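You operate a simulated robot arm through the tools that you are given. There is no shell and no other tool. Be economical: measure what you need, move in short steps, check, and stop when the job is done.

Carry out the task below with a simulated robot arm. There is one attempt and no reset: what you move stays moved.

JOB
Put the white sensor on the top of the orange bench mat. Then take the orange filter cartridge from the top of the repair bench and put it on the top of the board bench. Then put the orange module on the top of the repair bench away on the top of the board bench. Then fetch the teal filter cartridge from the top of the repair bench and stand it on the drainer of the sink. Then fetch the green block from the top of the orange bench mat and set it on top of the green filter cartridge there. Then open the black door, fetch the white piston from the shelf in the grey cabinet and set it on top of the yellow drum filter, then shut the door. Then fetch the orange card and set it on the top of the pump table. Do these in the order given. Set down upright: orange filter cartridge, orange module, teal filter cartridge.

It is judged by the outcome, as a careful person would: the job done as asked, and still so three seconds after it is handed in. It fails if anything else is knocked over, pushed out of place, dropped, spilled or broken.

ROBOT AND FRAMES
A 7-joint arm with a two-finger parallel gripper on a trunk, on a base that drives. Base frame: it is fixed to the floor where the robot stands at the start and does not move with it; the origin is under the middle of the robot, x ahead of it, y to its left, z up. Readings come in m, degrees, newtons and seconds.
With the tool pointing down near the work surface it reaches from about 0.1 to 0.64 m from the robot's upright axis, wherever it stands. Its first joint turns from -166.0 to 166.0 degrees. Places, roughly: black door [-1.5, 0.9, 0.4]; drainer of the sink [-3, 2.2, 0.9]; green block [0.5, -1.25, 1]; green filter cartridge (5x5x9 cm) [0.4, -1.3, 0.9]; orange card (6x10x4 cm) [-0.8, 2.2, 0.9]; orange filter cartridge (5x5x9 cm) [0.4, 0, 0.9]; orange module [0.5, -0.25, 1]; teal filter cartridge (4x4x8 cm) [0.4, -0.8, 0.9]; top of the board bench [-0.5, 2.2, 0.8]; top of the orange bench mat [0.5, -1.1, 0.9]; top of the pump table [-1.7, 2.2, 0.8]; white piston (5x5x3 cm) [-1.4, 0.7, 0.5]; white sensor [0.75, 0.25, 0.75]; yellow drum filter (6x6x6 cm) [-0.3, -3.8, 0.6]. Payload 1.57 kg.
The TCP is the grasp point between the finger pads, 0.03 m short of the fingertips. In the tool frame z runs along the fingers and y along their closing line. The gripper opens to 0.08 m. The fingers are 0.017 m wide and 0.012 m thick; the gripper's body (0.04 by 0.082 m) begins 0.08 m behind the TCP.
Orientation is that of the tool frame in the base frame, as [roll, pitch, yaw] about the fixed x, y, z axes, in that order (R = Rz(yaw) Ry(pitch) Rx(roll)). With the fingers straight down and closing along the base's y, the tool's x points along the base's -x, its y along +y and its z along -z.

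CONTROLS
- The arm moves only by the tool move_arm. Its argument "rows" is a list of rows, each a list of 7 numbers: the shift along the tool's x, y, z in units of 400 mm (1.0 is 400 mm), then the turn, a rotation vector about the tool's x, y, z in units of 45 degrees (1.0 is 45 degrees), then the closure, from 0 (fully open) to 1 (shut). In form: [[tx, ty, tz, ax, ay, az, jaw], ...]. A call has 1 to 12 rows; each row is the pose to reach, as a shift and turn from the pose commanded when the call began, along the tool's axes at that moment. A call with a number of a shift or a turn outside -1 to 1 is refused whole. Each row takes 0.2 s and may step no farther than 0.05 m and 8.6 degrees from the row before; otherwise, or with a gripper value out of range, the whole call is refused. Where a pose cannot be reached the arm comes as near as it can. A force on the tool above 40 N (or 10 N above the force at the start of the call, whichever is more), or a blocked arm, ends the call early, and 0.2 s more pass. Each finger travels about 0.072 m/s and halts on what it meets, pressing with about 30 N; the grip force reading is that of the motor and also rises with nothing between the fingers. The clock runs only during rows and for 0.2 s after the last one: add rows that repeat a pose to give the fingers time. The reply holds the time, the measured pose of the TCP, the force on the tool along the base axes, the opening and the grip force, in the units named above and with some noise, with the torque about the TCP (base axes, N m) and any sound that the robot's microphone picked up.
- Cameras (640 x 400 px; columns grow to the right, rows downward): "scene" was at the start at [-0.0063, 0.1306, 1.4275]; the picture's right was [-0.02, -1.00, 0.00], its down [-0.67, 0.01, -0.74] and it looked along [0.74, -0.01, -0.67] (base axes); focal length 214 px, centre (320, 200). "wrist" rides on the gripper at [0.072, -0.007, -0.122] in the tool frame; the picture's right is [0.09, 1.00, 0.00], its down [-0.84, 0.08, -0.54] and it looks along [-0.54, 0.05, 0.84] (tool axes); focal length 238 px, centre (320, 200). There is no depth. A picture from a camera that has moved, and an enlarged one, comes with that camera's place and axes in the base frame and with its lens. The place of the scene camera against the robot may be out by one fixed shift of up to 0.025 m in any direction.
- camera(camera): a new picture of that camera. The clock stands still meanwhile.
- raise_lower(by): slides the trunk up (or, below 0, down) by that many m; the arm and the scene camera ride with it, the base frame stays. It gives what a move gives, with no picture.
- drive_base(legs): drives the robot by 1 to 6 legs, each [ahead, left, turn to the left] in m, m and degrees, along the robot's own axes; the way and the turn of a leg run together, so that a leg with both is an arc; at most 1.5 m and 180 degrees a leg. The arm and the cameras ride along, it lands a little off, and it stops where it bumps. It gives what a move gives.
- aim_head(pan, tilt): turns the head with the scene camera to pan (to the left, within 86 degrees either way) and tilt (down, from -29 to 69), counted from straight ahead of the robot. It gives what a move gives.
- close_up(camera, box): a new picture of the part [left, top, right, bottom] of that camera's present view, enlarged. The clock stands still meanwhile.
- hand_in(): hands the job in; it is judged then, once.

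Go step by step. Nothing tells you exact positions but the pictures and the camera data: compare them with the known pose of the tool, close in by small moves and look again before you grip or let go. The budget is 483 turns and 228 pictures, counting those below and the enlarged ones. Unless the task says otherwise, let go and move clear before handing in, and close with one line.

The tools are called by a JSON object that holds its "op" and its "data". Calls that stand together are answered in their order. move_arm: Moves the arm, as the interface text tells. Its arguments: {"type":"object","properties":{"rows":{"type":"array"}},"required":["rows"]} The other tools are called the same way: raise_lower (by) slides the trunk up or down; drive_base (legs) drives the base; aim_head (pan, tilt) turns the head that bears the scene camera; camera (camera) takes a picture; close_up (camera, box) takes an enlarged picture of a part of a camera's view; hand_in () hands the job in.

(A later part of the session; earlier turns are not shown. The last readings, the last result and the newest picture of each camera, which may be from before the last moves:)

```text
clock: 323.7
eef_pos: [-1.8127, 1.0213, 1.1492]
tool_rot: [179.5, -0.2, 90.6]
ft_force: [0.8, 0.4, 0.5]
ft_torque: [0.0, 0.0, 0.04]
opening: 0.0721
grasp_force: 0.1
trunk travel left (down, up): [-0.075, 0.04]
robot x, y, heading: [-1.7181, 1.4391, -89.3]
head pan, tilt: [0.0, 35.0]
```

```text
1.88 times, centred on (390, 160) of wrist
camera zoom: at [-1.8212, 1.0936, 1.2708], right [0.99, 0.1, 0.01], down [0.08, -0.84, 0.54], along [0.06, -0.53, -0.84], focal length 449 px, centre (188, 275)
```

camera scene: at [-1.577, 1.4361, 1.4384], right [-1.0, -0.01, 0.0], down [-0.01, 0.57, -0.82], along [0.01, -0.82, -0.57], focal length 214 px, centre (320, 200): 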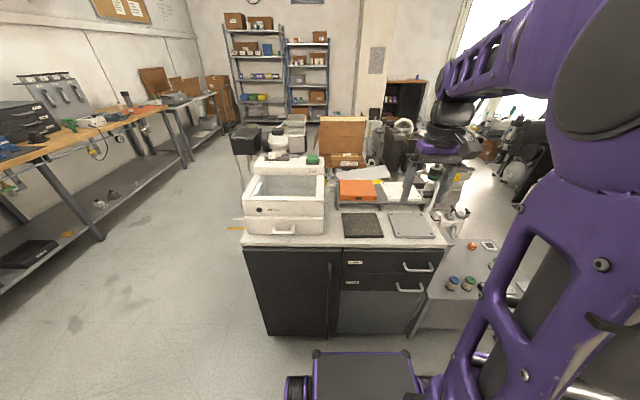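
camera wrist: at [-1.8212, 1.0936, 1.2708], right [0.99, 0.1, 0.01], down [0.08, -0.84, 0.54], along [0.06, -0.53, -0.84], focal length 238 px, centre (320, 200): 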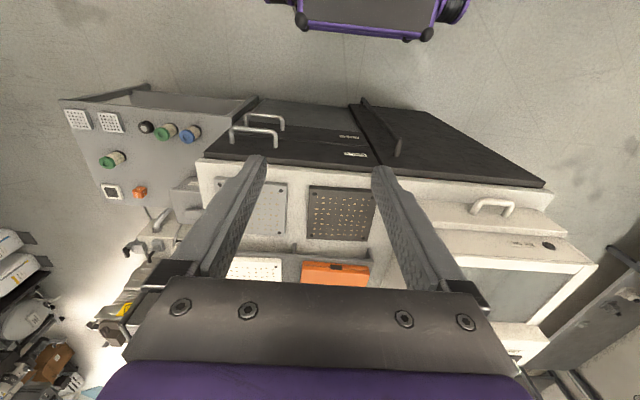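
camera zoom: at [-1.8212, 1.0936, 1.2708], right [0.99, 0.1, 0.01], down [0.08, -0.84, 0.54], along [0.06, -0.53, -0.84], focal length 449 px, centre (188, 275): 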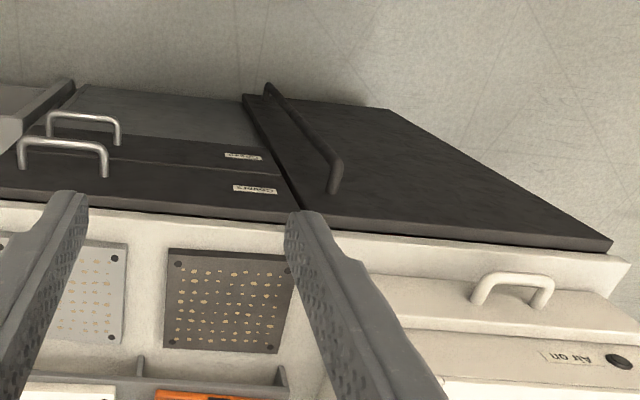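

The door spans x≈-1.27…-1.65 (hinge at -1.27), face y≈0.87, and the vertical bar handle is near (-1.62, 0.925), topping out near z 0.76. I'll grip the bar's top from above, first shifting the base so the swinging door clears it.

{"op": "drive_base", "data": {"legs": [[-0.02, -0.18, -0.7]]}}

{"op": "move_arm", "data": {"rows": [[0, 0.1, 0, 0, 0, 0, 0.1], [0, 0.2, 0, 0, 0, 0, 0.1], [0, 0.3, 0, 0, 0, 0, 0.1], [0, 0.4, 0, 0, 0, 0, 0.1], [0, 0.5, 0, 0, 0, 0, 0.1], [0, 0.6, 0, 0, 0, 0, 0.1], [0, 0.7, 0, 0, 0, 0, 0.1]]}}

{"op": "camera", "data": {"camera": "wrist"}}

```text
clock: 326.1
eef_pos: [-1.9978, 1.0405, 1.1482]
tool_rot: [179.5, -0.3, 89.9]
ft_force: [0.0, 0.0, 0.1]
ft_torque: [-0.04, -0.01, 0.01]
opening: 0.0722
grasp_force: 0.0
trunk travel left (down, up): [-0.075, 0.04]
robot x, y, heading: [-1.8989, 1.4556, -89.8]
head pan, tilt: [0.0, 35.0]
```

```text
clock: 327.7
eef_pos: [-1.7173, 1.0434, 1.1481]
tool_rot: [179.6, -0.3, 89.7]
ft_force: [-0.2, -1.1, -0.1]
ft_torque: [0.0, -0.01, -0.03]
opening: 0.0718
grasp_force: 0.0
trunk travel left (down, up): [-0.075, 0.04]
robot x, y, heading: [-1.8936, 1.4584, -89.7]
head pan, tilt: [0.0, 35.0]
```

```text
125 pictures are left
camera wrist: at [-1.7247, 1.1144, 1.2698], right [1.0, 0.09, 0.01], down [0.07, -0.84, 0.54], along [0.06, -0.54, -0.84], focal length 238 px, centre (320, 200)
```

wrist: 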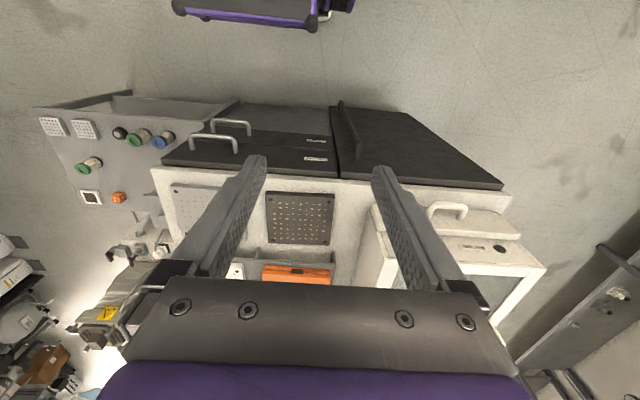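

{"op": "close_up", "data": {"camera": "wrist", "box": [290, 90, 410, 190]}}

```text
4.00 times, centred on (350, 140) of wrist
camera zoom: at [-1.7247, 1.1144, 1.2698], right [1.0, 0.09, 0.01], down [0.07, -0.84, 0.54], along [0.06, -0.54, -0.84], focal length 953 px, centre (200, 440)
```

zoom: 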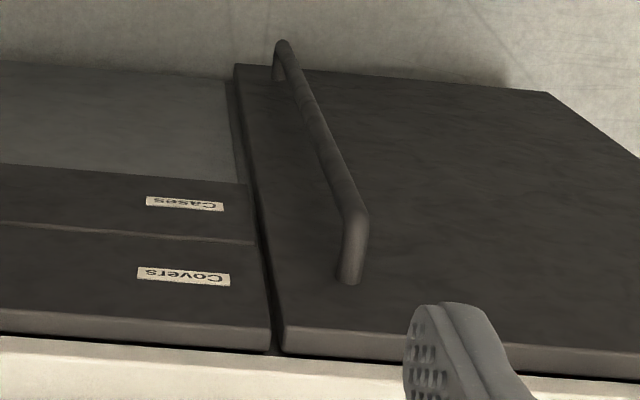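

The bar is near x≈-1.607, y≈0.92–0.94. I'll come closer above it for a sharper look.

{"op": "move_arm", "data": {"rows": [[0, 0.1, 0, 0, 0, 0, 0], [-0.06, 0.2, 0, 0, 0, 0, 0], [-0.12, 0.275, 0.04, 0, 0, 0, 0], [-0.2, 0.275, 0.12, 0, 0, 0, 0], [-0.2, 0.275, 0.24, 0, 0, 0, 0]]}}

{"op": "camera", "data": {"camera": "wrist"}}

```text
clock: 328.9
eef_pos: [-1.6084, 0.9638, 1.0536]
tool_rot: [179.5, -0.3, 89.8]
ft_force: [0.8, 0.0, 0.5]
ft_torque: [0.0, 0.01, 0.01]
opening: 0.08
grasp_force: 0.0
trunk travel left (down, up): [-0.075, 0.04]
robot x, y, heading: [-1.8942, 1.4574, -90.0]
head pan, tilt: [0.0, 35.0]
```

```text
123 pictures are left
camera wrist: at [-1.6154, 1.0346, 1.1761], right [1.0, 0.09, 0.01], down [0.07, -0.84, 0.54], along [0.06, -0.54, -0.84], focal length 238 px, centre (320, 200)
```

wrist: 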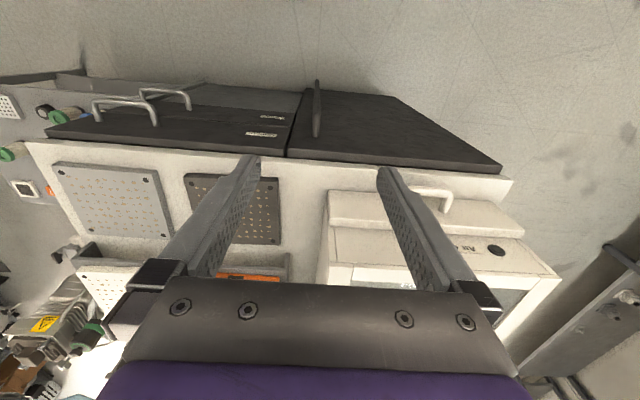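

{"op": "close_up", "data": {"camera": "wrist", "box": [260, 60, 380, 180]}}

```text
3.33 times, centred on (320, 120) of wrist
camera zoom: at [-1.6154, 1.0346, 1.1761], right [1.0, 0.09, 0.01], down [0.07, -0.84, 0.54], along [0.06, -0.54, -0.84], focal length 794 px, centre (320, 467)
```

zoom: 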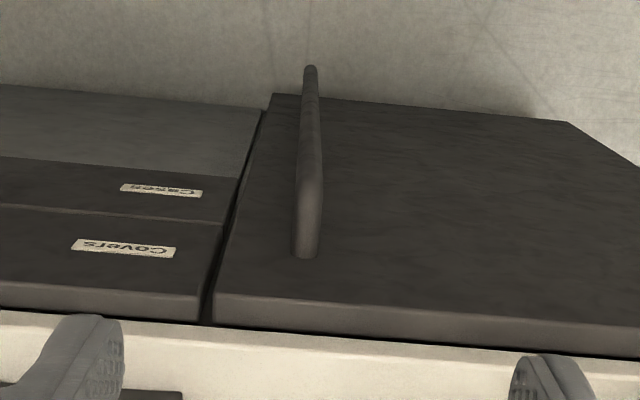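

I've a consistent estimate: bar at x≈-1.604, y≈0.92, top ≈0.69, door face ≈0.875. I'll tilt the tool 45° forward so the wrist stays clear of the counter, then approach the bar.

{"op": "move_arm", "data": {"rows": [[0.05, 0, 0, 0, -0.17, 0, 0], [0.1, 0, 0, 0, -0.34, 0, 0], [0.15, 0, 0, 0, -0.51, 0, 0], [0.15, 0, 0, 0, -0.68, 0, 0], [0.15, 0, 0, 0, -0.85, 0, 0], [0.15, 0, 0, 0, -1.0, 0, 0]]}}

{"op": "camera", "data": {"camera": "wrist"}}

{"op": "camera", "data": {"camera": "scene"}}

```text
clock: 330.3
eef_pos: [-1.6072, 1.022, 1.0542]
tool_rot: [179.4, 44.7, 89.5]
ft_force: [0.0, -0.4, -0.7]
ft_torque: [0.01, -0.03, -0.02]
opening: 0.0799
grasp_force: 0.2
trunk travel left (down, up): [-0.075, 0.04]
robot x, y, heading: [-1.8982, 1.4611, -89.7]
head pan, tilt: [0.0, 35.0]
```

```text
121 pictures are left
camera wrist: at [-1.6141, 1.159, 1.0915], right [1.0, 0.07, -0.06], down [0.07, -0.21, 0.97], along [0.05, -0.97, -0.22], focal length 238 px, centre (320, 200)
```

wrist: 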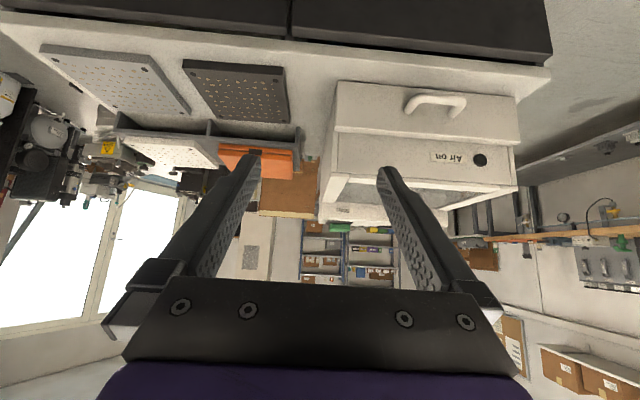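

```text
120 pictures are left
camera scene: at [-1.756, 1.4522, 1.4384], right [-1.0, 0.0, 0.0], down [0.0, 0.57, -0.82], along [0.0, -0.82, -0.57], focal length 214 px, centre (320, 200)
```

scene: 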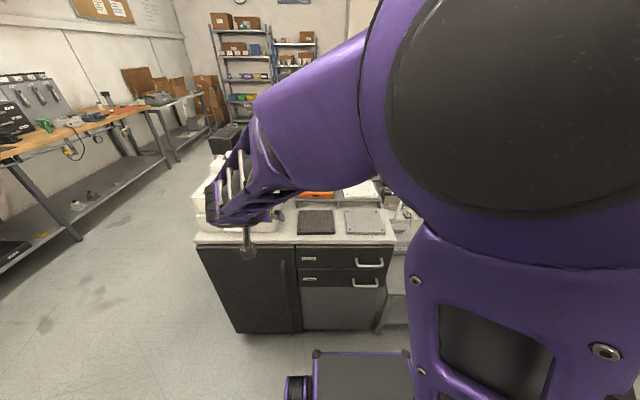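

Descending in front of the door to bar height, staying ~10 cm clear.

{"op": "move_arm", "data": {"rows": [[0.08, 0, 0.077, 0, 0, 0, 0], [0.16, 0, 0.153, 0, 0, 0, 0], [0.24, 0, 0.23, 0, 0, 0, 0], [0.32, 0, 0.307, 0, 0, 0, 0], [0.4, 0, 0.383, 0, 0, 0, 0], [0.48, 0, 0.46, 0, 0, 0, 0], [0.56, 0, 0.537, 0, 0, 0, 0], [0.64, 0, 0.613, 0, 0, 0, 0], [0.725, 0, 0.69, 0, 0, 0, 0]]}}

{"op": "camera", "data": {"camera": "wrist"}}

{"op": "close_up", "data": {"camera": "scene", "box": [180, 180, 420, 380]}}

```text
clock: 332.3
eef_pos: [-1.6034, 1.0363, 0.6582]
tool_rot: [179.3, 44.7, 89.4]
ft_force: [0.0, -0.7, 0.8]
ft_torque: [0.0, 0.01, -0.04]
opening: 0.0799
grasp_force: 0.0
trunk travel left (down, up): [-0.075, 0.04]
robot x, y, heading: [-1.8985, 1.4572, -89.8]
head pan, tilt: [0.0, 35.0]
```

```text
119 pictures are left
camera wrist: at [-1.6105, 1.1719, 0.6946], right [1.0, 0.06, -0.06], down [0.07, -0.21, 0.97], along [0.05, -0.97, -0.22], focal length 238 px, centre (320, 200)
```

wrist: 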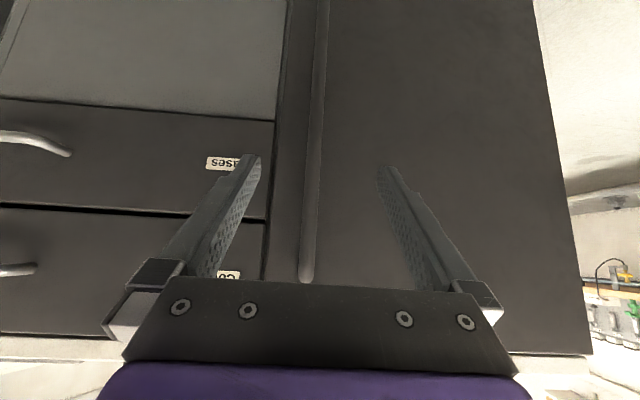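

```text
2.00 times, centred on (300, 280) of scene
camera zoom: at [-1.7561, 1.4525, 1.4385], right [-1.0, 0.0, 0.0], down [0.0, 0.57, -0.82], along [0.0, -0.82, -0.57], focal length 429 px, centre (360, 40)
```

zoom: 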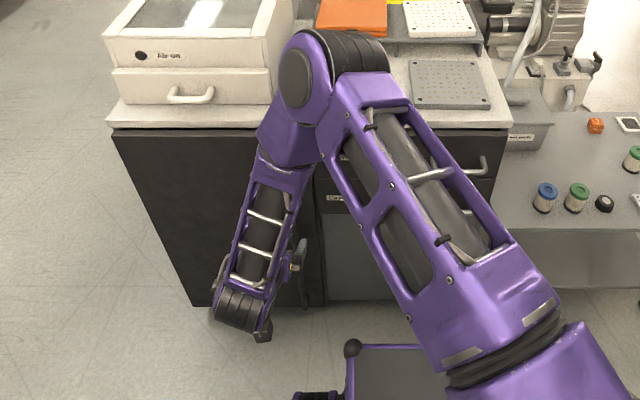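

The bar is centred between the fingers' line. Advancing to it.

{"op": "move_arm", "data": {"rows": [[-0.07, -0.003, 0.07, 0, 0, 0, 0], [-0.14, -0.006, 0.14, 0, 0, 0, 0], [-0.18, -0.006, 0.18, 0, 0, 0, 0]]}}

{"op": "camera", "data": {"camera": "wrist"}}

```text
clock: 333.1
eef_pos: [-1.6057, 0.9309, 0.6568]
tool_rot: [179.3, 44.7, 89.5]
ft_force: [-0.5, 1.1, 0.4]
ft_torque: [-0.02, 0.0, 0.02]
opening: 0.08
grasp_force: 0.0
trunk travel left (down, up): [-0.075, 0.04]
robot x, y, heading: [-1.8984, 1.4579, -90.0]
head pan, tilt: [0.0, 35.0]
```

```text
117 pictures are left
camera wrist: at [-1.6119, 1.0667, 0.6925], right [1.0, 0.06, -0.06], down [0.07, -0.21, 0.97], along [0.05, -0.97, -0.22], focal length 238 px, centre (320, 200)
```

wrist: 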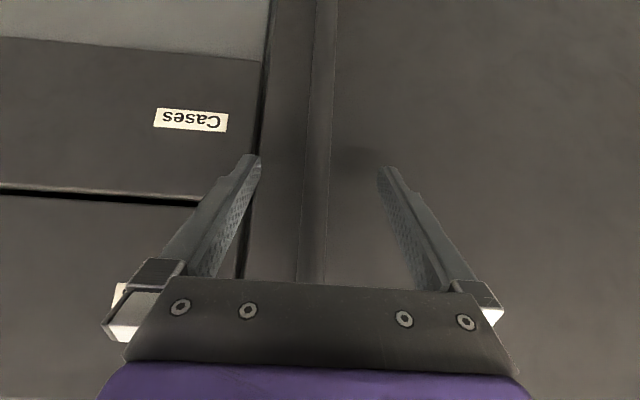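

{"op": "move_arm", "data": {"rows": [[0, 0, 0, 0, 0, 0, 0.5], [0, 0, 0, 0, 0, 0, 1], [0, 0, 0, 0, 0, 0, 1], [0, 0, 0, 0, 0, 0, 1], [0, 0, 0, 0, 0, 0, 1], [0, 0, 0, 0, 0, 0, 1]]}}

{"op": "close_up", "data": {"camera": "wrist", "box": [220, 80, 420, 300]}}

```text
clock: 334.5
eef_pos: [-1.6081, 0.9298, 0.6556]
tool_rot: [179.5, 44.7, 89.4]
ft_force: [-17.2, 2.8, 1.1]
ft_torque: [0.02, 0.65, -0.05]
opening: 0.016
grasp_force: 31.1
trunk travel left (down, up): [-0.075, 0.04]
robot x, y, heading: [-1.8949, 1.4566, -90.1]
head pan, tilt: [0.0, 35.0]
```

```text
1.82 times, centred on (320, 190) of wrist
camera zoom: at [-1.6137, 1.0667, 0.6923], right [1.0, 0.06, -0.06], down [0.07, -0.21, 0.97], along [0.05, -0.97, -0.22], focal length 433 px, centre (320, 218)
```

zoom: 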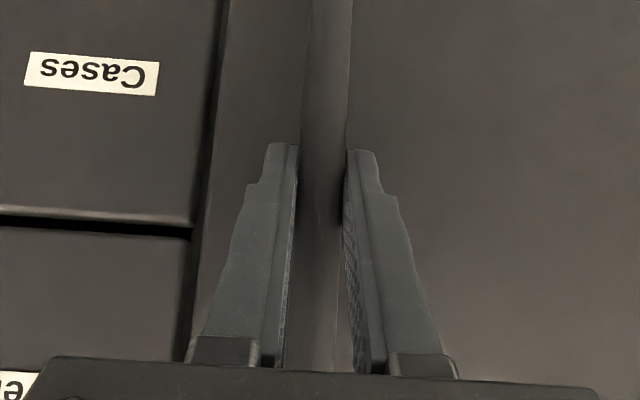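

The bar is gripped (opening 16 mm). Now I'll pull along the door's arc in small steps.

{"op": "move_arm", "data": {"rows": [[0.026, 0.008, -0.026, 0, 0, 0, 1], [0.052, 0.0175, -0.052, 0, 0, 0, 1], [0.102, 0.041, -0.102, 0, 0, 0, 1], [0.151, 0.071, -0.151, 0, 0, 0, 1]]}}

{"op": "camera", "data": {"camera": "wrist"}}

```text
clock: 335.4
eef_pos: [-1.5925, 0.9939, 0.6559]
tool_rot: [-180.0, 44.4, 89.4]
ft_force: [-3.1, 2.7, 6.2]
ft_torque: [0.54, -0.02, 0.17]
opening: 0.0156
grasp_force: 31.4
trunk travel left (down, up): [-0.075, 0.04]
robot x, y, heading: [-1.8944, 1.4635, -90.0]
head pan, tilt: [0.0, 35.0]
stopped in row 4: the force on the tool passed its limit at 43 N (the readings are from after the stop); the commanded pose is now the measured one
```

```text
115 pictures are left
camera wrist: at [-1.5978, 1.1298, 0.6927], right [1.0, 0.05, -0.07], down [0.08, -0.22, 0.97], along [0.04, -0.97, -0.22], focal length 238 px, centre (320, 200)
```

wrist: 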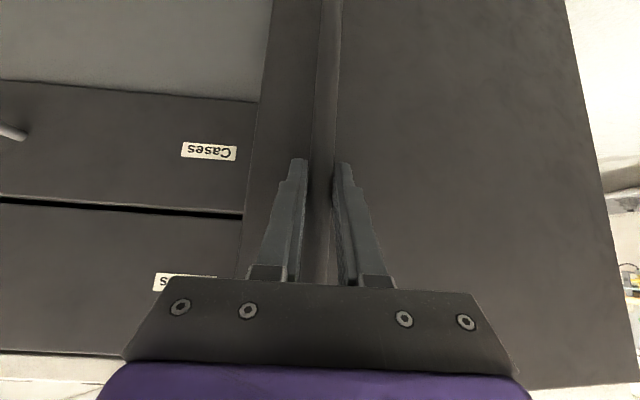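

The door is moving. Continuing more slowly along the arc.

{"op": "move_arm", "data": {"rows": [[0.02, 0.013, -0.02, 0, 0, 0, 1], [0.041, 0.0265, -0.041, 0, 0, 0, 1], [0.06, 0.041, -0.06, 0, 0, 0, 1], [0.079, 0.055, -0.079, 0, 0, 0, 1], [0.097, 0.071, -0.097, 0, 0, 0, 1], [0.115, 0.087, -0.115, 0, 0, 0, 1], [0.132, 0.105, -0.132, 0, 0, 0, 1], [0.1495, 0.123, -0.1495, 0, 0, 0, 1]]}}

{"op": "camera", "data": {"camera": "wrist"}}

```text
clock: 336.5
eef_pos: [-1.5741, 1.0394, 0.6563]
tool_rot: [-179.4, 44.3, 89.3]
ft_force: [-6.5, 5.0, 11.1]
ft_torque: [0.61, -0.37, 0.05]
opening: 0.016
grasp_force: 31.3
trunk travel left (down, up): [-0.075, 0.04]
robot x, y, heading: [-1.8981, 1.4578, -90.0]
head pan, tilt: [0.0, 35.0]
stopped in row 5: the force on the tool passed its limit at 41 N (the readings are from after the stop); the commanded pose is now the measured one
```

```text
114 pictures are left
camera wrist: at [-1.5765, 1.1772, 0.6931], right [1.0, 0.05, -0.07], down [0.08, -0.22, 0.97], along [0.03, -0.97, -0.22], focal length 238 px, centre (320, 200)
```

wrist: 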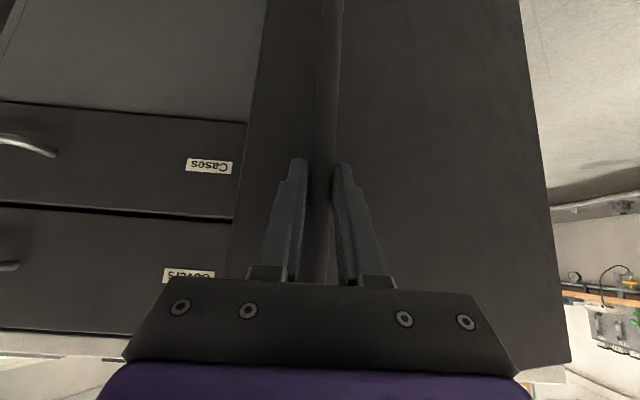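

{"op": "move_arm", "data": {"rows": [[0.036, 0.033, -0.036, 0.063, 0, 0.063, 1], [0.071, 0.069, -0.071, 0.126, 0, 0.126, 1], [0.104, 0.108, -0.104, 0.189, 0, 0.189, 1], [0.135, 0.15, -0.135, 0.252, 0, 0.252, 1], [0.164, 0.196, -0.164, 0.314, 0, 0.314, 1], [0.191, 0.243, -0.191, 0.377, 0, 0.377, 1]]}}

{"op": "camera", "data": {"camera": "wrist"}}

```text
clock: 337.9
eef_pos: [-1.4752, 1.1525, 0.6554]
tool_rot: [-178.6, 44.3, 66.0]
ft_force: [-21.2, 29.2, -4.2]
ft_torque: [-0.15, -0.64, -0.24]
opening: 0.016
grasp_force: 31.0
trunk travel left (down, up): [-0.075, 0.04]
robot x, y, heading: [-1.8964, 1.4588, -89.9]
head pan, tilt: [0.0, 35.0]
```

```text
113 pictures are left
camera wrist: at [-1.4229, 1.2788, 0.6932], right [0.93, -0.36, -0.08], down [-0.01, -0.24, 0.97], along [-0.37, -0.9, -0.23], focal length 238 px, centre (320, 200)
```

wrist: 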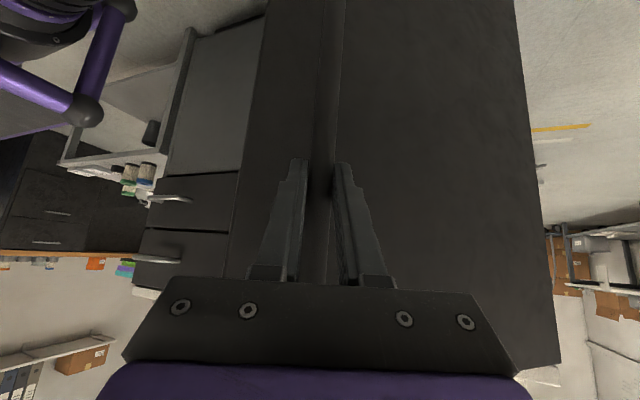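

Working well. Continuing the arc with the fitted hinge position.

{"op": "move_arm", "data": {"rows": [[0.0345, 0.032, -0.0345, 0.063, 0, 0.063, 1], [0.0677, 0.067, -0.0677, 0.126, 0, 0.126, 1], [0.099, 0.105, -0.099, 0.189, 0, 0.189, 1], [0.128, 0.146, -0.128, 0.252, 0, 0.252, 1], [0.1555, 0.19, -0.1555, 0.314, 0, 0.314, 1], [0.1805, 0.237, -0.1805, 0.377, 0, 0.377, 1], [0.203, 0.286, -0.203, 0.44, 0, 0.44, 1]]}}

{"op": "camera", "data": {"camera": "wrist"}}

{"op": "camera", "data": {"camera": "scene"}}

```text
clock: 338.3
eef_pos: [-1.4547, 1.1663, 0.6549]
tool_rot: [-178.1, 44.1, 62.1]
ft_force: [-3.0, 4.4, 5.5]
ft_torque: [-0.19, -0.74, 0.07]
opening: 0.0162
grasp_force: 31.6
trunk travel left (down, up): [-0.075, 0.04]
robot x, y, heading: [-1.897, 1.4606, -89.8]
head pan, tilt: [0.0, 35.0]
stopped in row 2: the force on the tool passed its limit at 47 N (the readings are from after the stop); the commanded pose is now the measured one
```

```text
112 pictures are left
camera wrist: at [-1.3925, 1.2883, 0.6932], right [0.9, -0.43, -0.09], down [-0.02, -0.24, 0.97], along [-0.44, -0.87, -0.23], focal length 238 px, centre (320, 200)
```

wrist: 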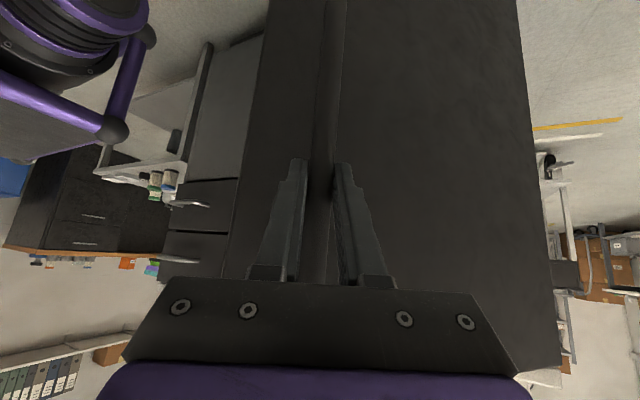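

```text
111 pictures are left
camera scene: at [-1.7575, 1.4531, 1.4387], right [-1.0, 0.0, 0.0], down [0.0, 0.57, -0.82], along [0.0, -0.82, -0.57], focal length 214 px, centre (320, 200)
```

scene: 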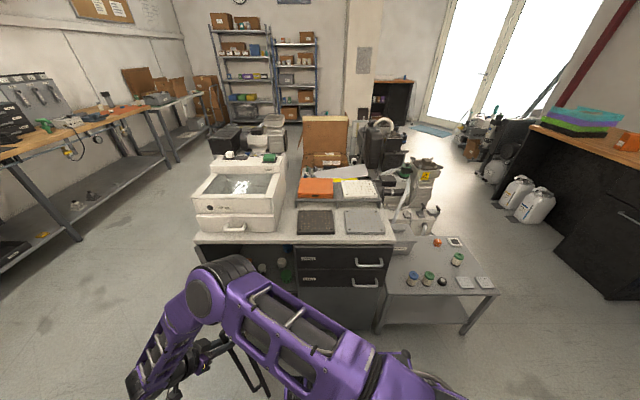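

{"op": "move_arm", "data": {"rows": [[0.017, 0.016, -0.017, 0.04, 0, 0.04, 1], [0.0346, 0.032, -0.0346, 0.08, 0, 0.08, 1], [0.051, 0.05, -0.051, 0.12, 0, 0.12, 1], [0.0674, 0.0675, -0.0674, 0.16, 0, 0.16, 1], [0.083, 0.087, -0.083, 0.2, 0, 0.2, 1], [0.0988, 0.106, -0.0988, 0.24, 0, 0.24, 1], [0.113, 0.127, -0.113, 0.28, 0, 0.28, 1], [0.1276, 0.148, -0.1276, 0.32, 0, 0.32, 1]]}}

```text
clock: 339.5
eef_pos: [-1.403, 1.1931, 0.655]
tool_rot: [-177.6, 44.5, 50.7]
ft_force: [-1.6, 7.1, 9.9]
ft_torque: [-0.74, -0.26, 0.05]
opening: 0.0163
grasp_force: 31.9
trunk travel left (down, up): [-0.075, 0.04]
robot x, y, heading: [-1.8967, 1.458, -90.2]
head pan, tilt: [0.0, 35.0]
stopped in row 5: the force on the tool passed its limit at 42 N (the readings are from after the stop); the commanded pose is now the measured one
```

{"op": "move_arm", "data": {"rows": [[0.013, 0.011, -0.013, 0.024, 0, 0.024, 1], [0.0265, 0.022, -0.0265, 0.047, 0, 0.047, 1], [0.04, 0.034, -0.04, 0.07, 0, 0.07, 1], [0.0527, 0.046, -0.0527, 0.094, 0, 0.094, 1], [0.0655, 0.059, -0.0655, 0.117, 0, 0.117, 1], [0.078, 0.0725, -0.078, 0.14, 0, 0.14, 1], [0.09, 0.087, -0.09, 0.164, 0, 0.164, 1], [0.102, 0.101, -0.102, 0.188, 0, 0.188, 1]]}}

{"op": "camera", "data": {"camera": "wrist"}}

```text
clock: 341.2
eef_pos: [-1.3677, 1.2058, 0.664]
tool_rot: [-178.0, 44.8, 39.5]
ft_force: [1.5, -6.7, -14.8]
ft_torque: [-0.62, -0.66, 0.09]
opening: 0.0163
grasp_force: 31.7
out of reach, approached as far as the arm can: row 6, 7, 8
trunk travel left (down, up): [-0.075, 0.04]
robot x, y, heading: [-1.8972, 1.4585, -90.0]
head pan, tilt: [0.0, 35.0]
stopped in row 8: the force on the tool passed its limit at 54 N (the readings are from after the stop); the commanded pose is now the measured one
```

```text
110 pictures are left
camera wrist: at [-1.2629, 1.2943, 0.6983], right [0.66, -0.74, -0.09], down [-0.1, -0.21, 0.97], along [-0.74, -0.64, -0.22], focal length 238 px, centre (320, 200)
```

wrist: 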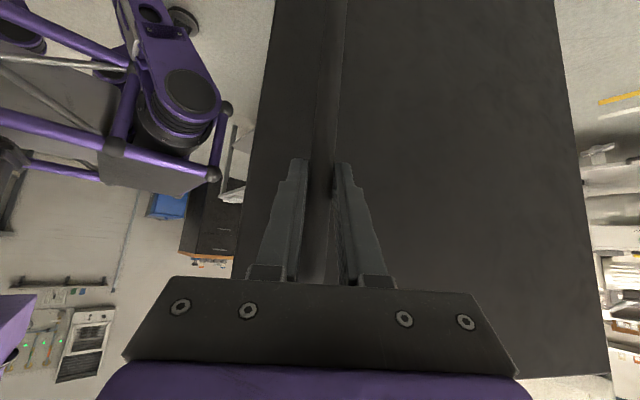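

The door is about 65° open, the arm at its limit this way. I'll release, rise straight up along the bar, and later push the door wider from inside.

{"op": "move_arm", "data": {"rows": [[0, 0, 0, 0, 0, 0, 0.6], [0, 0, 0, 0, 0, 0, 0.4], [0, 0, 0, 0, 0, 0, 0.3]]}}

{"op": "move_arm", "data": {"rows": [[-0.05, 0, -0.05, 0, 0, 0, 0.3], [-0.12, 0, -0.12, 0, 0, 0, 0.3], [-0.2, 0, -0.2, 0, 0, 0, 0.3], [-0.28, 0, -0.28, 0, 0, 0, 0.3], [-0.36, 0, -0.36, 0, 0, 0, 0.3], [-0.44, 0, -0.44, 0, 0, 0, 0.3]]}}

{"op": "camera", "data": {"camera": "scene"}}

{"op": "camera", "data": {"camera": "wrist"}}

```text
clock: 342.0
eef_pos: [-1.3691, 1.2073, 0.6641]
tool_rot: [-177.9, 44.8, 39.5]
ft_force: [0.2, 0.8, -0.1]
ft_torque: [0.02, 0.03, 0.0]
opening: 0.0559
grasp_force: 0.1
trunk travel left (down, up): [-0.075, 0.04]
robot x, y, heading: [-1.8969, 1.4573, -90.2]
head pan, tilt: [0.0, 35.0]
```

```text
clock: 343.4
eef_pos: [-1.3284, 1.1905, 0.894]
tool_rot: [-178.0, 44.9, 39.6]
ft_force: [0.1, 0.2, -1.1]
ft_torque: [0.01, 0.01, -0.02]
opening: 0.056
grasp_force: 0.0
out of reach, approached as far as the arm can: row 1, 2, 3, 4, 5, 6
trunk travel left (down, up): [-0.075, 0.04]
robot x, y, heading: [-1.8939, 1.4565, -90.3]
head pan, tilt: [0.0, 35.0]
```

```text
109 pictures are left
camera scene: at [-1.7564, 1.4519, 1.4383], right [-1.0, 0.0, 0.0], down [0.0, 0.57, -0.82], along [0.0, -0.82, -0.57], focal length 214 px, centre (320, 200)
```

scene: 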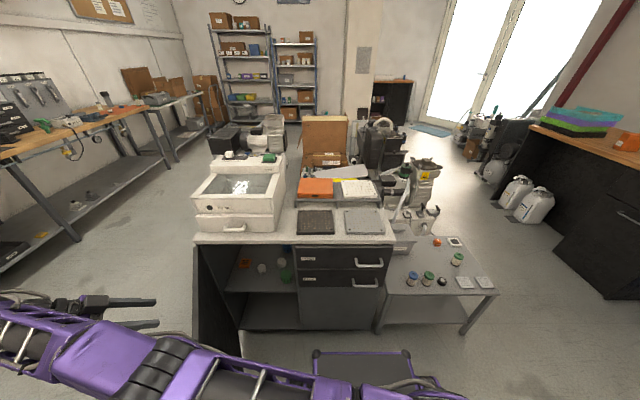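

```text
108 pictures are left
camera wrist: at [-1.2232, 1.2793, 0.9298], right [0.66, -0.74, -0.09], down [-0.1, -0.21, 0.97], along [-0.74, -0.64, -0.22], focal length 238 px, centre (320, 200)
```

wrist: 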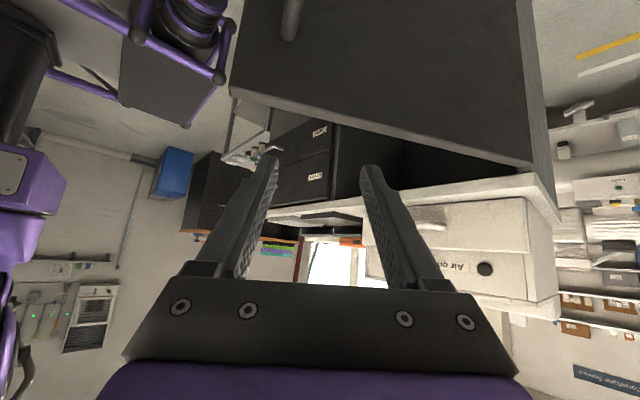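

{"op": "close_up", "data": {"camera": "scene", "box": [180, 230, 340, 360]}}

```text
3.08 times, centred on (260, 295) of scene
camera zoom: at [-1.7564, 1.4519, 1.4383], right [-1.0, 0.0, 0.0], down [0.0, 0.57, -0.82], along [0.0, -0.82, -0.57], focal length 660 px, centre (505, -92)
```

zoom: 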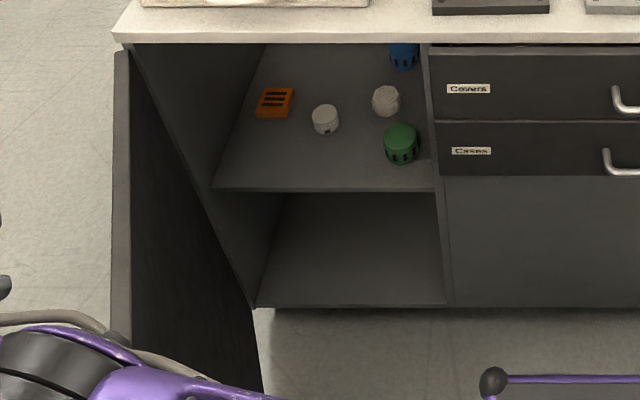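

{"op": "close_up", "data": {"camera": "scene", "box": [235, 235, 295, 275]}}

```text
10.00 times, centred on (265, 255) of scene
camera zoom: at [-1.7564, 1.4519, 1.4383], right [-1.0, 0.0, 0.0], down [0.0, 0.57, -0.82], along [0.0, -0.82, -0.57], focal length 2145 px, centre (870, -350)
```

zoom: 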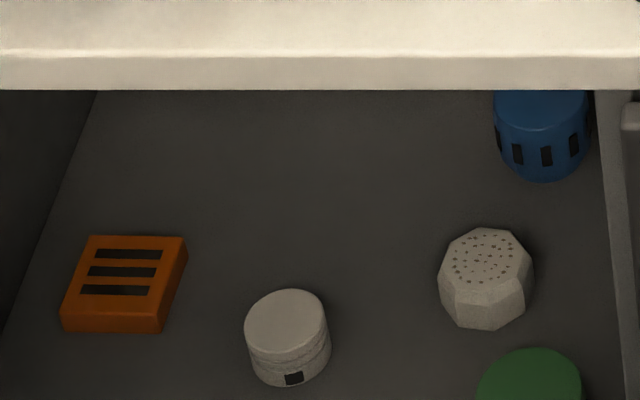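

The shelf (z≈0.485) holds the white piston (left cylinder with grooves) at about (-1.449, 0.733). I'll swing the gripper back over the door top to its inner side so I can push it wider.

{"op": "move_arm", "data": {"rows": [[-0.052, -0.034, 0.052, -0.112, 0, -0.112, 0.6], [-0.104, -0.068, 0.104, -0.224, 0, -0.224, 0.8], [-0.157, -0.103, 0.157, -0.336, 0, -0.336, 1], [-0.209, -0.137, 0.209, -0.448, 0, -0.448, 1], [-0.261, -0.171, 0.261, -0.56, 0, -0.56, 1], [-0.314, -0.206, 0.314, -0.672, 0, -0.672, 1], [-0.366, -0.24, 0.366, -0.784, 0, -0.784, 1]]}}

{"op": "camera", "data": {"camera": "wrist"}}

```text
clock: 345.0
eef_pos: [-1.2562, 0.9941, 0.9246]
tool_rot: [-178.5, 43.7, 88.9]
ft_force: [0.2, 0.8, -0.7]
ft_torque: [-0.04, 0.02, -0.06]
opening: 0.0002
grasp_force: 21.0
out of reach, approached as far as the arm can: row 1, 2, 3, 4, 5, 6, 7
trunk travel left (down, up): [-0.075, 0.04]
robot x, y, heading: [-1.8947, 1.4544, -89.9]
head pan, tilt: [0.0, 35.0]
```

```text
105 pictures are left
camera wrist: at [-1.2572, 1.1297, 0.9637], right [1.0, 0.03, -0.08], down [0.09, -0.23, 0.97], along [0.01, -0.97, -0.24], focal length 238 px, centre (320, 200)
```

wrist: 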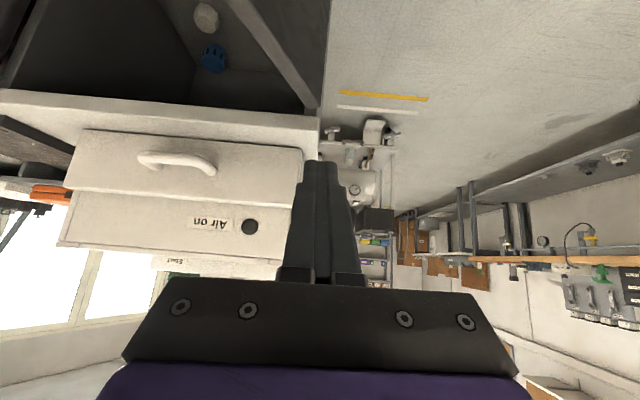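

The target was too close for a 45° tilt, so the arm took its nearest pose (clear of things). I'll bring the tool back to vertical, which makes that pose reachable, keeping it high.

{"op": "move_arm", "data": {"rows": [[-0.03, 0, -0.03, 0, 0.17, 0, 1], [-0.06, 0, -0.06, 0, 0.34, 0, 1], [-0.09, 0, -0.09, 0, 0.51, 0, 1], [-0.09, 0, -0.09, 0, 0.68, 0, 1], [-0.09, 0, -0.09, 0, 0.84, 0, 1], [-0.09, 0, -0.09, 0, 0.98, 0, 1], [-0.09, 0, -0.09, 0, 0.98, 0, 1]]}}

{"op": "camera", "data": {"camera": "wrist"}}

{"op": "camera", "data": {"camera": "scene"}}

```text
clock: 346.6
eef_pos: [-1.3281, 1.0316, 0.961]
tool_rot: [-179.2, -0.3, 88.0]
ft_force: [0.5, -0.5, -0.3]
ft_torque: [0.03, -0.02, -0.01]
opening: 0.0001
grasp_force: 21.4
out of reach, approached as far as the arm can: row 1, 2, 3, 4, 5, 6, 7
trunk travel left (down, up): [-0.075, 0.04]
robot x, y, heading: [-1.8957, 1.4563, -89.9]
head pan, tilt: [0.0, 35.0]
```

```text
104 pictures are left
camera wrist: at [-1.33, 1.1033, 1.0837], right [1.0, 0.06, -0.01], down [0.06, -0.84, 0.54], along [0.02, -0.54, -0.84], focal length 238 px, centre (320, 200)
```

wrist: 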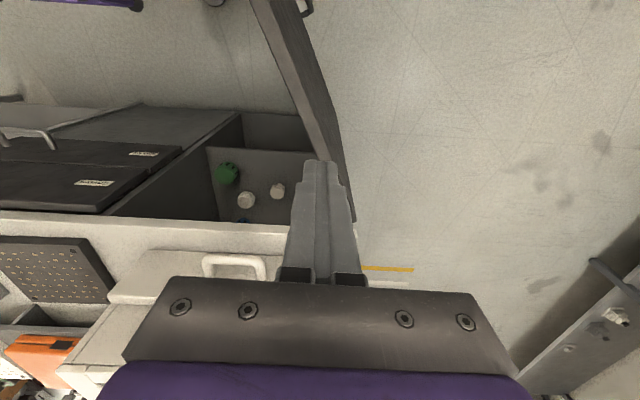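

```text
103 pictures are left
camera scene: at [-1.7568, 1.4517, 1.4384], right [-1.0, 0.0, 0.0], down [0.0, 0.57, -0.82], along [0.0, -0.82, -0.57], focal length 214 px, centre (320, 200)
```

scene: 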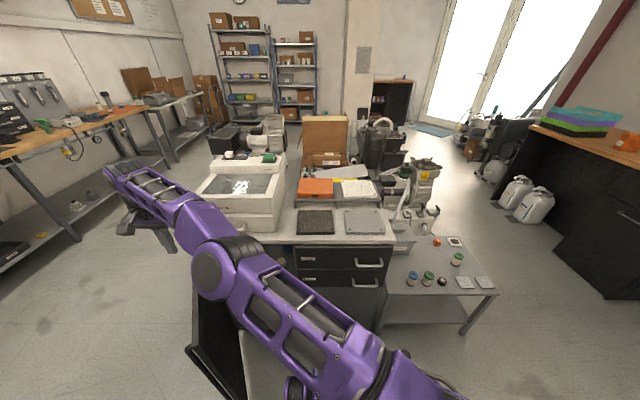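

Orientation is vertical now, but the position lags the command. I'll re-sync by commanding the pose where the arm actually is.

{"op": "move_arm", "data": {"rows": [[-0.04, 0.093, 0, 0, 0, 0, 1], [-0.08, 0.186, 0, 0, 0, 0, 1], [-0.12, 0.28, 0, 0, 0, 0, 1], [-0.165, 0.37, 0, 0, 0, 0, 1], [-0.205, 0.465, 0, 0, 0, 0, 1], [-0.25, 0.56, 0, 0, 0, 0, 1], [-0.29, 0.65, 0, 0, 0, 0, 1]]}}

```text
clock: 348.2
eef_pos: [-1.3223, 1.0358, 0.9525]
tool_rot: [-179.3, -0.1, 87.9]
ft_force: [-0.1, -0.7, 0.4]
ft_torque: [-0.02, -0.03, -0.01]
opening: 0.0002
grasp_force: 21.5
out of reach, approached as far as the arm can: row 1, 2, 3, 4, 5, 6, 7
trunk travel left (down, up): [-0.075, 0.04]
robot x, y, heading: [-1.8976, 1.4562, -90.1]
head pan, tilt: [0.0, 35.0]
```

{"op": "move_arm", "data": {"rows": [[0.05, -0.06, 0, 0, 0, 0, 1], [0.1, -0.12, 0, 0, 0, 0, 1], [0.15, -0.18, 0, 0, 0, 0, 1], [0.2, -0.25, 0, 0, 0, 0, 1]]}}

```text
clock: 349.2
eef_pos: [-1.4078, 1.1187, 0.9503]
tool_rot: [-179.2, -0.2, 87.9]
ft_force: [0.7, 0.4, -0.2]
ft_torque: [0.02, 0.0, -0.01]
opening: 0.0
grasp_force: 21.5
trunk travel left (down, up): [-0.075, 0.04]
robot x, y, heading: [-1.8981, 1.4577, -89.9]
head pan, tilt: [0.0, 35.0]
```

Responsive again. Moving to the inner side of the door.

{"op": "move_arm", "data": {"rows": [[0, -0.11, 0, 0, 0, 0, 1], [0, -0.22, 0, 0, 0, 0, 1], [0, -0.33, 0, 0, 0, 0, 1], [0, -0.44, 0, 0, 0, 0, 1], [0, -0.44, 0.1, 0, 0, 0, 1], [0, -0.44, 0.2, 0, 0, 0, 1]]}}

{"op": "camera", "data": {"camera": "wrist"}}

{"op": "camera", "data": {"camera": "scene"}}

```text
clock: 350.6
eef_pos: [-1.588, 1.121, 0.8734]
tool_rot: [-179.2, -0.3, 88.0]
ft_force: [-0.2, 0.0, -0.4]
ft_torque: [-0.03, 0.0, -0.05]
opening: 0.0
grasp_force: 21.3
trunk travel left (down, up): [-0.075, 0.04]
robot x, y, heading: [-1.8966, 1.4553, -90.0]
head pan, tilt: [0.0, 35.0]
```

```text
102 pictures are left
camera wrist: at [-1.5892, 1.193, 0.9949], right [1.0, 0.06, -0.01], down [0.06, -0.84, 0.54], along [0.02, -0.54, -0.84], focal length 238 px, centre (320, 200)
```

wrist: 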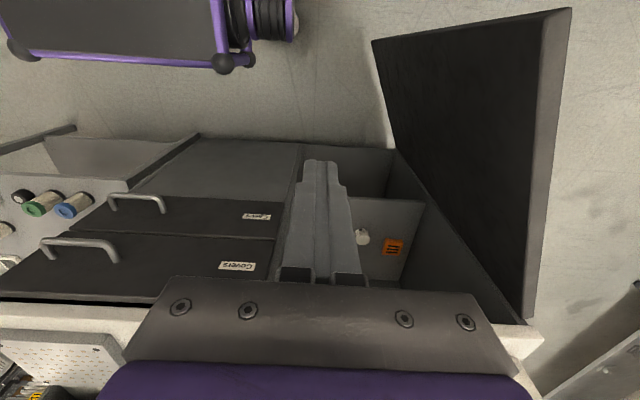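

```text
101 pictures are left
camera scene: at [-1.7567, 1.4521, 1.4384], right [-1.0, 0.0, 0.0], down [0.0, 0.57, -0.82], along [0.0, -0.82, -0.57], focal length 214 px, centre (320, 200)
```

scene: 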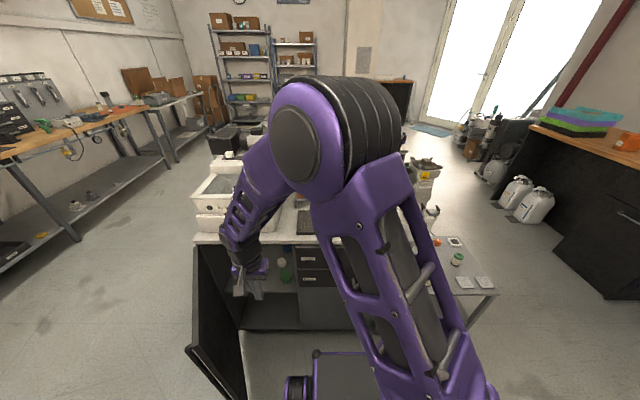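

The door stands ~64° open, tip near (-1.44, 1.22). I'll lower the closed fingers inside it and push it outward toward +x.

{"op": "move_arm", "data": {"rows": [[0.05, 0, 0.08, 0, 0, 0, 1], [0.1, 0.03, 0.18, 0, 0, 0, 1], [0.1, 0.06, 0.28, 0, 0, 0, 1], [0.1, 0.13, 0.33, 0, 0, 0, 1], [0.1, 0.21, 0.33, 0, 0, 0, 1], [0.1, 0.29, 0.33, 0, 0, 0, 1], [0.1, 0.36, 0.33, 0, 0, 0, 1]]}}

{"op": "camera", "data": {"camera": "wrist"}}

```text
clock: 352.2
eef_pos: [-1.4421, 1.1605, 0.7356]
tool_rot: [-179.2, -0.3, 87.8]
ft_force: [-0.1, 0.0, 0.0]
ft_torque: [-0.02, -0.02, -0.03]
opening: 0.0
grasp_force: 22.1
trunk travel left (down, up): [-0.075, 0.04]
robot x, y, heading: [-1.8962, 1.4564, -90.2]
head pan, tilt: [0.0, 35.0]
```

```text
100 pictures are left
camera wrist: at [-1.4445, 1.2321, 0.8589], right [1.0, 0.06, -0.01], down [0.05, -0.84, 0.54], along [0.02, -0.54, -0.84], focal length 238 px, centre (320, 200)
```

wrist: 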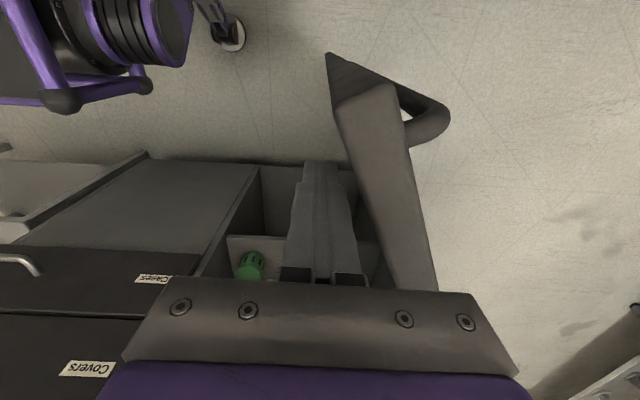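

{"op": "move_arm", "data": {"rows": [[0, 0.06, 0, 0, 0, 0, 1], [0, 0.12, 0, 0, 0, 0, 1], [0, 0.18, 0, 0, 0, 0, 1], [0, 0.24, 0, 0, 0, 0, 1], [0, 0.3, 0, 0, 0, 0, 1], [0, 0.36, 0, 0, 0, 0, 1], [0, 0.41, 0, 0, 0, 0, 1]]}}

{"op": "camera", "data": {"camera": "wrist"}}

```text
clock: 353.8
eef_pos: [-1.2787, 1.1529, 0.7341]
tool_rot: [-179.2, -0.3, 87.9]
ft_force: [-0.2, 0.3, 1.3]
ft_torque: [-0.01, -0.02, 0.01]
opening: 0.0001
grasp_force: 21.1
trunk travel left (down, up): [-0.075, 0.04]
robot x, y, heading: [-1.8992, 1.4607, -89.9]
head pan, tilt: [0.0, 35.0]
```

```text
99 pictures are left
camera wrist: at [-1.2814, 1.225, 0.857], right [1.0, 0.06, -0.01], down [0.05, -0.84, 0.54], along [0.02, -0.54, -0.84], focal length 238 px, centre (320, 200)
```

wrist: 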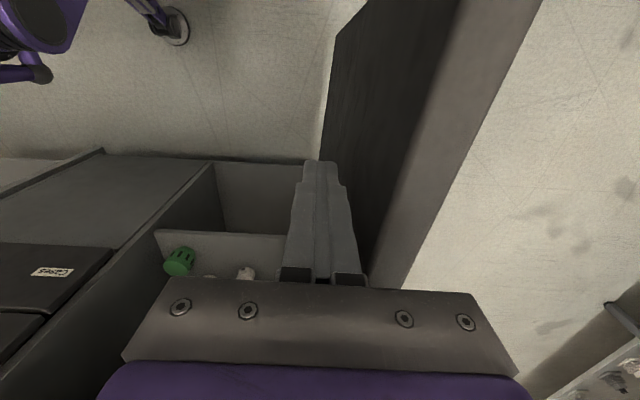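

The door swung past 90°. I'll raise the arm back toward the middle and drive the base in front of the opening.

{"op": "move_arm", "data": {"rows": [[0, -0.1, 0, 0, 0, 0, 1], [0, -0.2, -0.04, 0, 0, 0, 1], [0, -0.3, -0.1, 0, 0, 0, 1], [0, -0.38, -0.19, 0, 0, 0, 1], [0, -0.44, -0.29, 0, 0, 0, 0.6], [0, -0.5, -0.39, 0, 0, 0, 0.2], [0, -0.55, -0.5, 0, 0, 0, 0.2]]}}

{"op": "drive_base", "data": {"legs": [[0, 0.27, 0], [0.13, 0, 0]]}}

{"op": "camera", "data": {"camera": "scene"}}

{"op": "camera", "data": {"camera": "wrist"}}

```text
clock: 355.4
eef_pos: [-1.496, 1.1608, 0.9387]
tool_rot: [-179.3, -0.4, 88.1]
ft_force: [0.7, 0.6, 0.0]
ft_torque: [-0.01, 0.0, -0.01]
opening: 0.0641
grasp_force: 0.0
trunk travel left (down, up): [-0.075, 0.04]
robot x, y, heading: [-1.8959, 1.4575, -90.2]
head pan, tilt: [0.0, 35.0]
```

```text
clock: 359.5
eef_pos: [-1.2251, 1.031, 0.9382]
tool_rot: [-179.2, -0.2, 88.0]
ft_force: [-0.2, -0.1, -0.1]
ft_torque: [0.01, 0.04, -0.04]
opening: 0.0638
grasp_force: 0.0
trunk travel left (down, up): [-0.075, 0.04]
robot x, y, heading: [-1.626, 1.3289, -90.2]
head pan, tilt: [0.0, 35.0]
```

```text
98 pictures are left
camera scene: at [-1.4849, 1.3233, 1.4384], right [-1.0, 0.0, 0.0], down [0.0, 0.57, -0.82], along [0.0, -0.82, -0.57], focal length 214 px, centre (320, 200)
```

scene: 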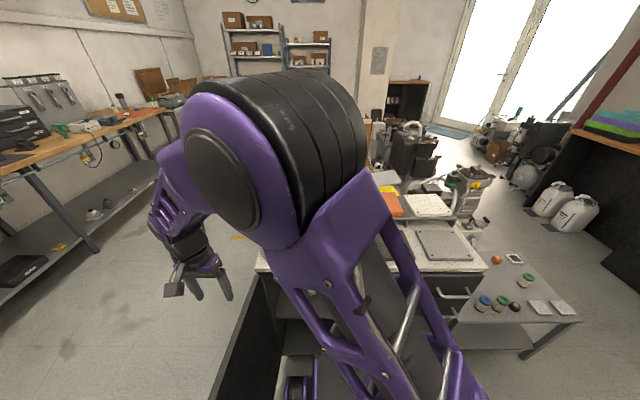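

```text
97 pictures are left
camera wrist: at [-1.2264, 1.1037, 1.0601], right [1.0, 0.06, -0.01], down [0.06, -0.84, 0.54], along [0.02, -0.54, -0.84], focal length 238 px, centre (320, 200)
```

wrist: 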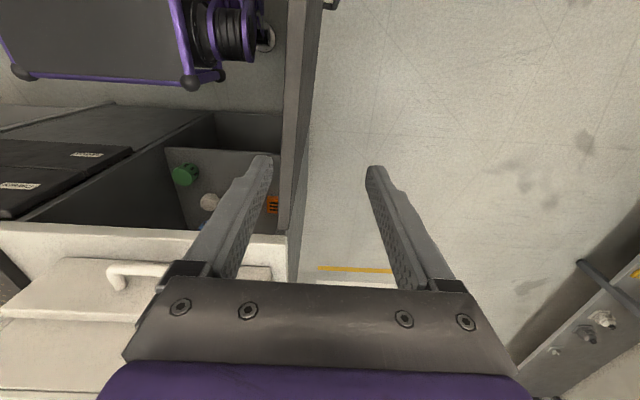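

The robot is in front of the opening. I'll bring the arm to the piston's line, back off a little to have room, tilt the tool, and lower it in front of the shelf.

{"op": "drive_base", "data": {"legs": [[-0.13, 0, 0]]}}

{"op": "move_arm", "data": {"rows": [[0, -0.12, -0.04, 0, 0, 0, 0.2], [0, -0.24, -0.08, 0, 0, 0, 0.2], [0, -0.36, -0.12, 0, 0, 0, 0.2], [-0.06, -0.46, -0.12, 0, 0, 0, 0.2], [-0.16, -0.52, -0.12, 0, 0, 0, 0.2], [-0.28, -0.54, -0.12, 0, 0, 0, 0.2], [-0.34, -0.56, -0.12, 0, 0, 0.045, 0.2]]}}

```text
clock: 360.8
eef_pos: [-1.2233, 1.1581, 0.938]
tool_rot: [-179.2, -0.3, 88.0]
ft_force: [0.6, -0.2, -0.2]
ft_torque: [0.0, -0.03, 0.04]
opening: 0.0642
grasp_force: 0.1
trunk travel left (down, up): [-0.075, 0.04]
robot x, y, heading: [-1.6228, 1.457, -89.6]
head pan, tilt: [0.0, 35.0]
```

```text
refused: row 1 steps farther than a row can; nothing moved
```

{"op": "move_arm", "data": {"rows": [[0, -0.11, -0.04, 0, 0, 0, 0.2], [0, -0.22, -0.08, 0, 0, 0, 0.2], [0, -0.33, -0.12, 0, 0, 0, 0.2], [-0.06, -0.43, -0.12, 0, 0, 0, 0.2], [-0.14, -0.5, -0.12, 0, 0, -0.045, 0.2], [-0.25, -0.54, -0.12, 0, 0, -0.045, 0.2], [-0.34, -0.56, -0.12, 0, 0, -0.045, 0.2]]}}

{"op": "move_arm", "data": {"rows": [[0, 0, 0, 0, -0.17, 0, 0.2], [0, 0, 0, 0, -0.34, 0, 0.2], [0, 0, 0, 0, -0.51, 0, 0.2], [0, 0, 0, 0, -0.68, 0, 0.2], [0, 0, 0, 0, -0.85, 0, 0.2], [0, 0, 0, 0, -1.0, 0, 0.2]]}}

{"op": "camera", "data": {"camera": "wrist"}}

```text
clock: 362.4
eef_pos: [-1.4506, 1.0338, 0.9906]
tool_rot: [-179.1, -0.2, 90.1]
ft_force: [0.4, 0.4, -1.5]
ft_torque: [0.02, 0.0, 0.01]
opening: 0.0638
grasp_force: 0.1
trunk travel left (down, up): [-0.075, 0.04]
robot x, y, heading: [-1.6277, 1.4557, -90.0]
head pan, tilt: [0.0, 35.0]
```

```text
clock: 363.8
eef_pos: [-1.4532, 1.0315, 0.9877]
tool_rot: [-178.9, 44.7, 90.9]
ft_force: [-0.1, 0.2, 0.1]
ft_torque: [0.01, -0.01, -0.02]
opening: 0.0641
grasp_force: 0.1
trunk travel left (down, up): [-0.075, 0.04]
robot x, y, heading: [-1.6237, 1.4539, -90.0]
head pan, tilt: [0.0, 35.0]
```

```text
96 pictures are left
camera wrist: at [-1.4583, 1.1681, 1.0244], right [0.99, 0.07, -0.08], down [0.09, -0.21, 0.97], along [0.05, -0.97, -0.22], focal length 238 px, centre (320, 200)
```

wrist: 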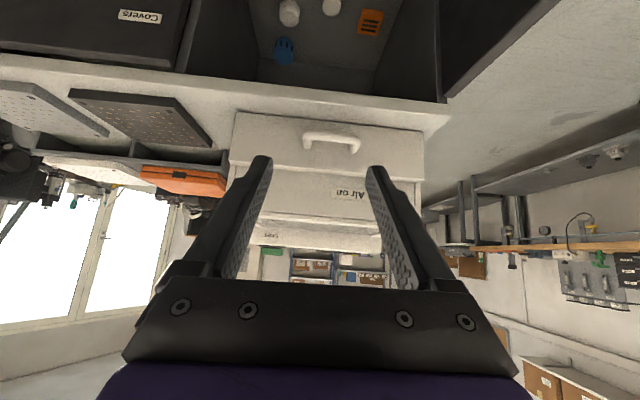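

{"op": "move_arm", "data": {"rows": [[0.08, 0, 0.08, 0, 0, 0, 0.2], [0.16, 0, 0.16, 0, 0, 0, 0.2], [0.24, 0, 0.24, 0, 0, 0, 0.2], [0.32, 0, 0.32, 0, 0, 0, 0.2], [0.4, 0, 0.4, 0, 0, 0, 0.2], [0.48, 0, 0.48, 0, 0, 0, 0.2], [0.56, 0, 0.56, 0, 0, 0, 0.2], [0.63, 0, 0.63, 0, 0, 0, 0.2], [0.69, 0, 0.69, 0, 0, 0, 0.2]]}}

{"op": "camera", "data": {"camera": "wrist"}}

```text
clock: 365.8
eef_pos: [-1.4572, 1.0314, 0.5986]
tool_rot: [-178.9, 44.7, 90.8]
ft_force: [0.3, -0.3, 0.1]
ft_torque: [0.02, -0.02, -0.02]
opening: 0.0641
grasp_force: 0.1
trunk travel left (down, up): [-0.075, 0.04]
robot x, y, heading: [-1.6255, 1.4554, -89.9]
head pan, tilt: [0.0, 35.0]
```

```text
95 pictures are left
camera wrist: at [-1.4625, 1.168, 0.636], right [0.99, 0.07, -0.08], down [0.09, -0.21, 0.97], along [0.05, -0.97, -0.22], focal length 238 px, centre (320, 200)
```

wrist: 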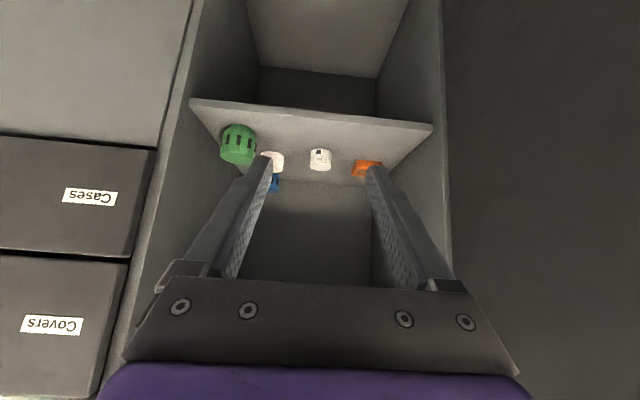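

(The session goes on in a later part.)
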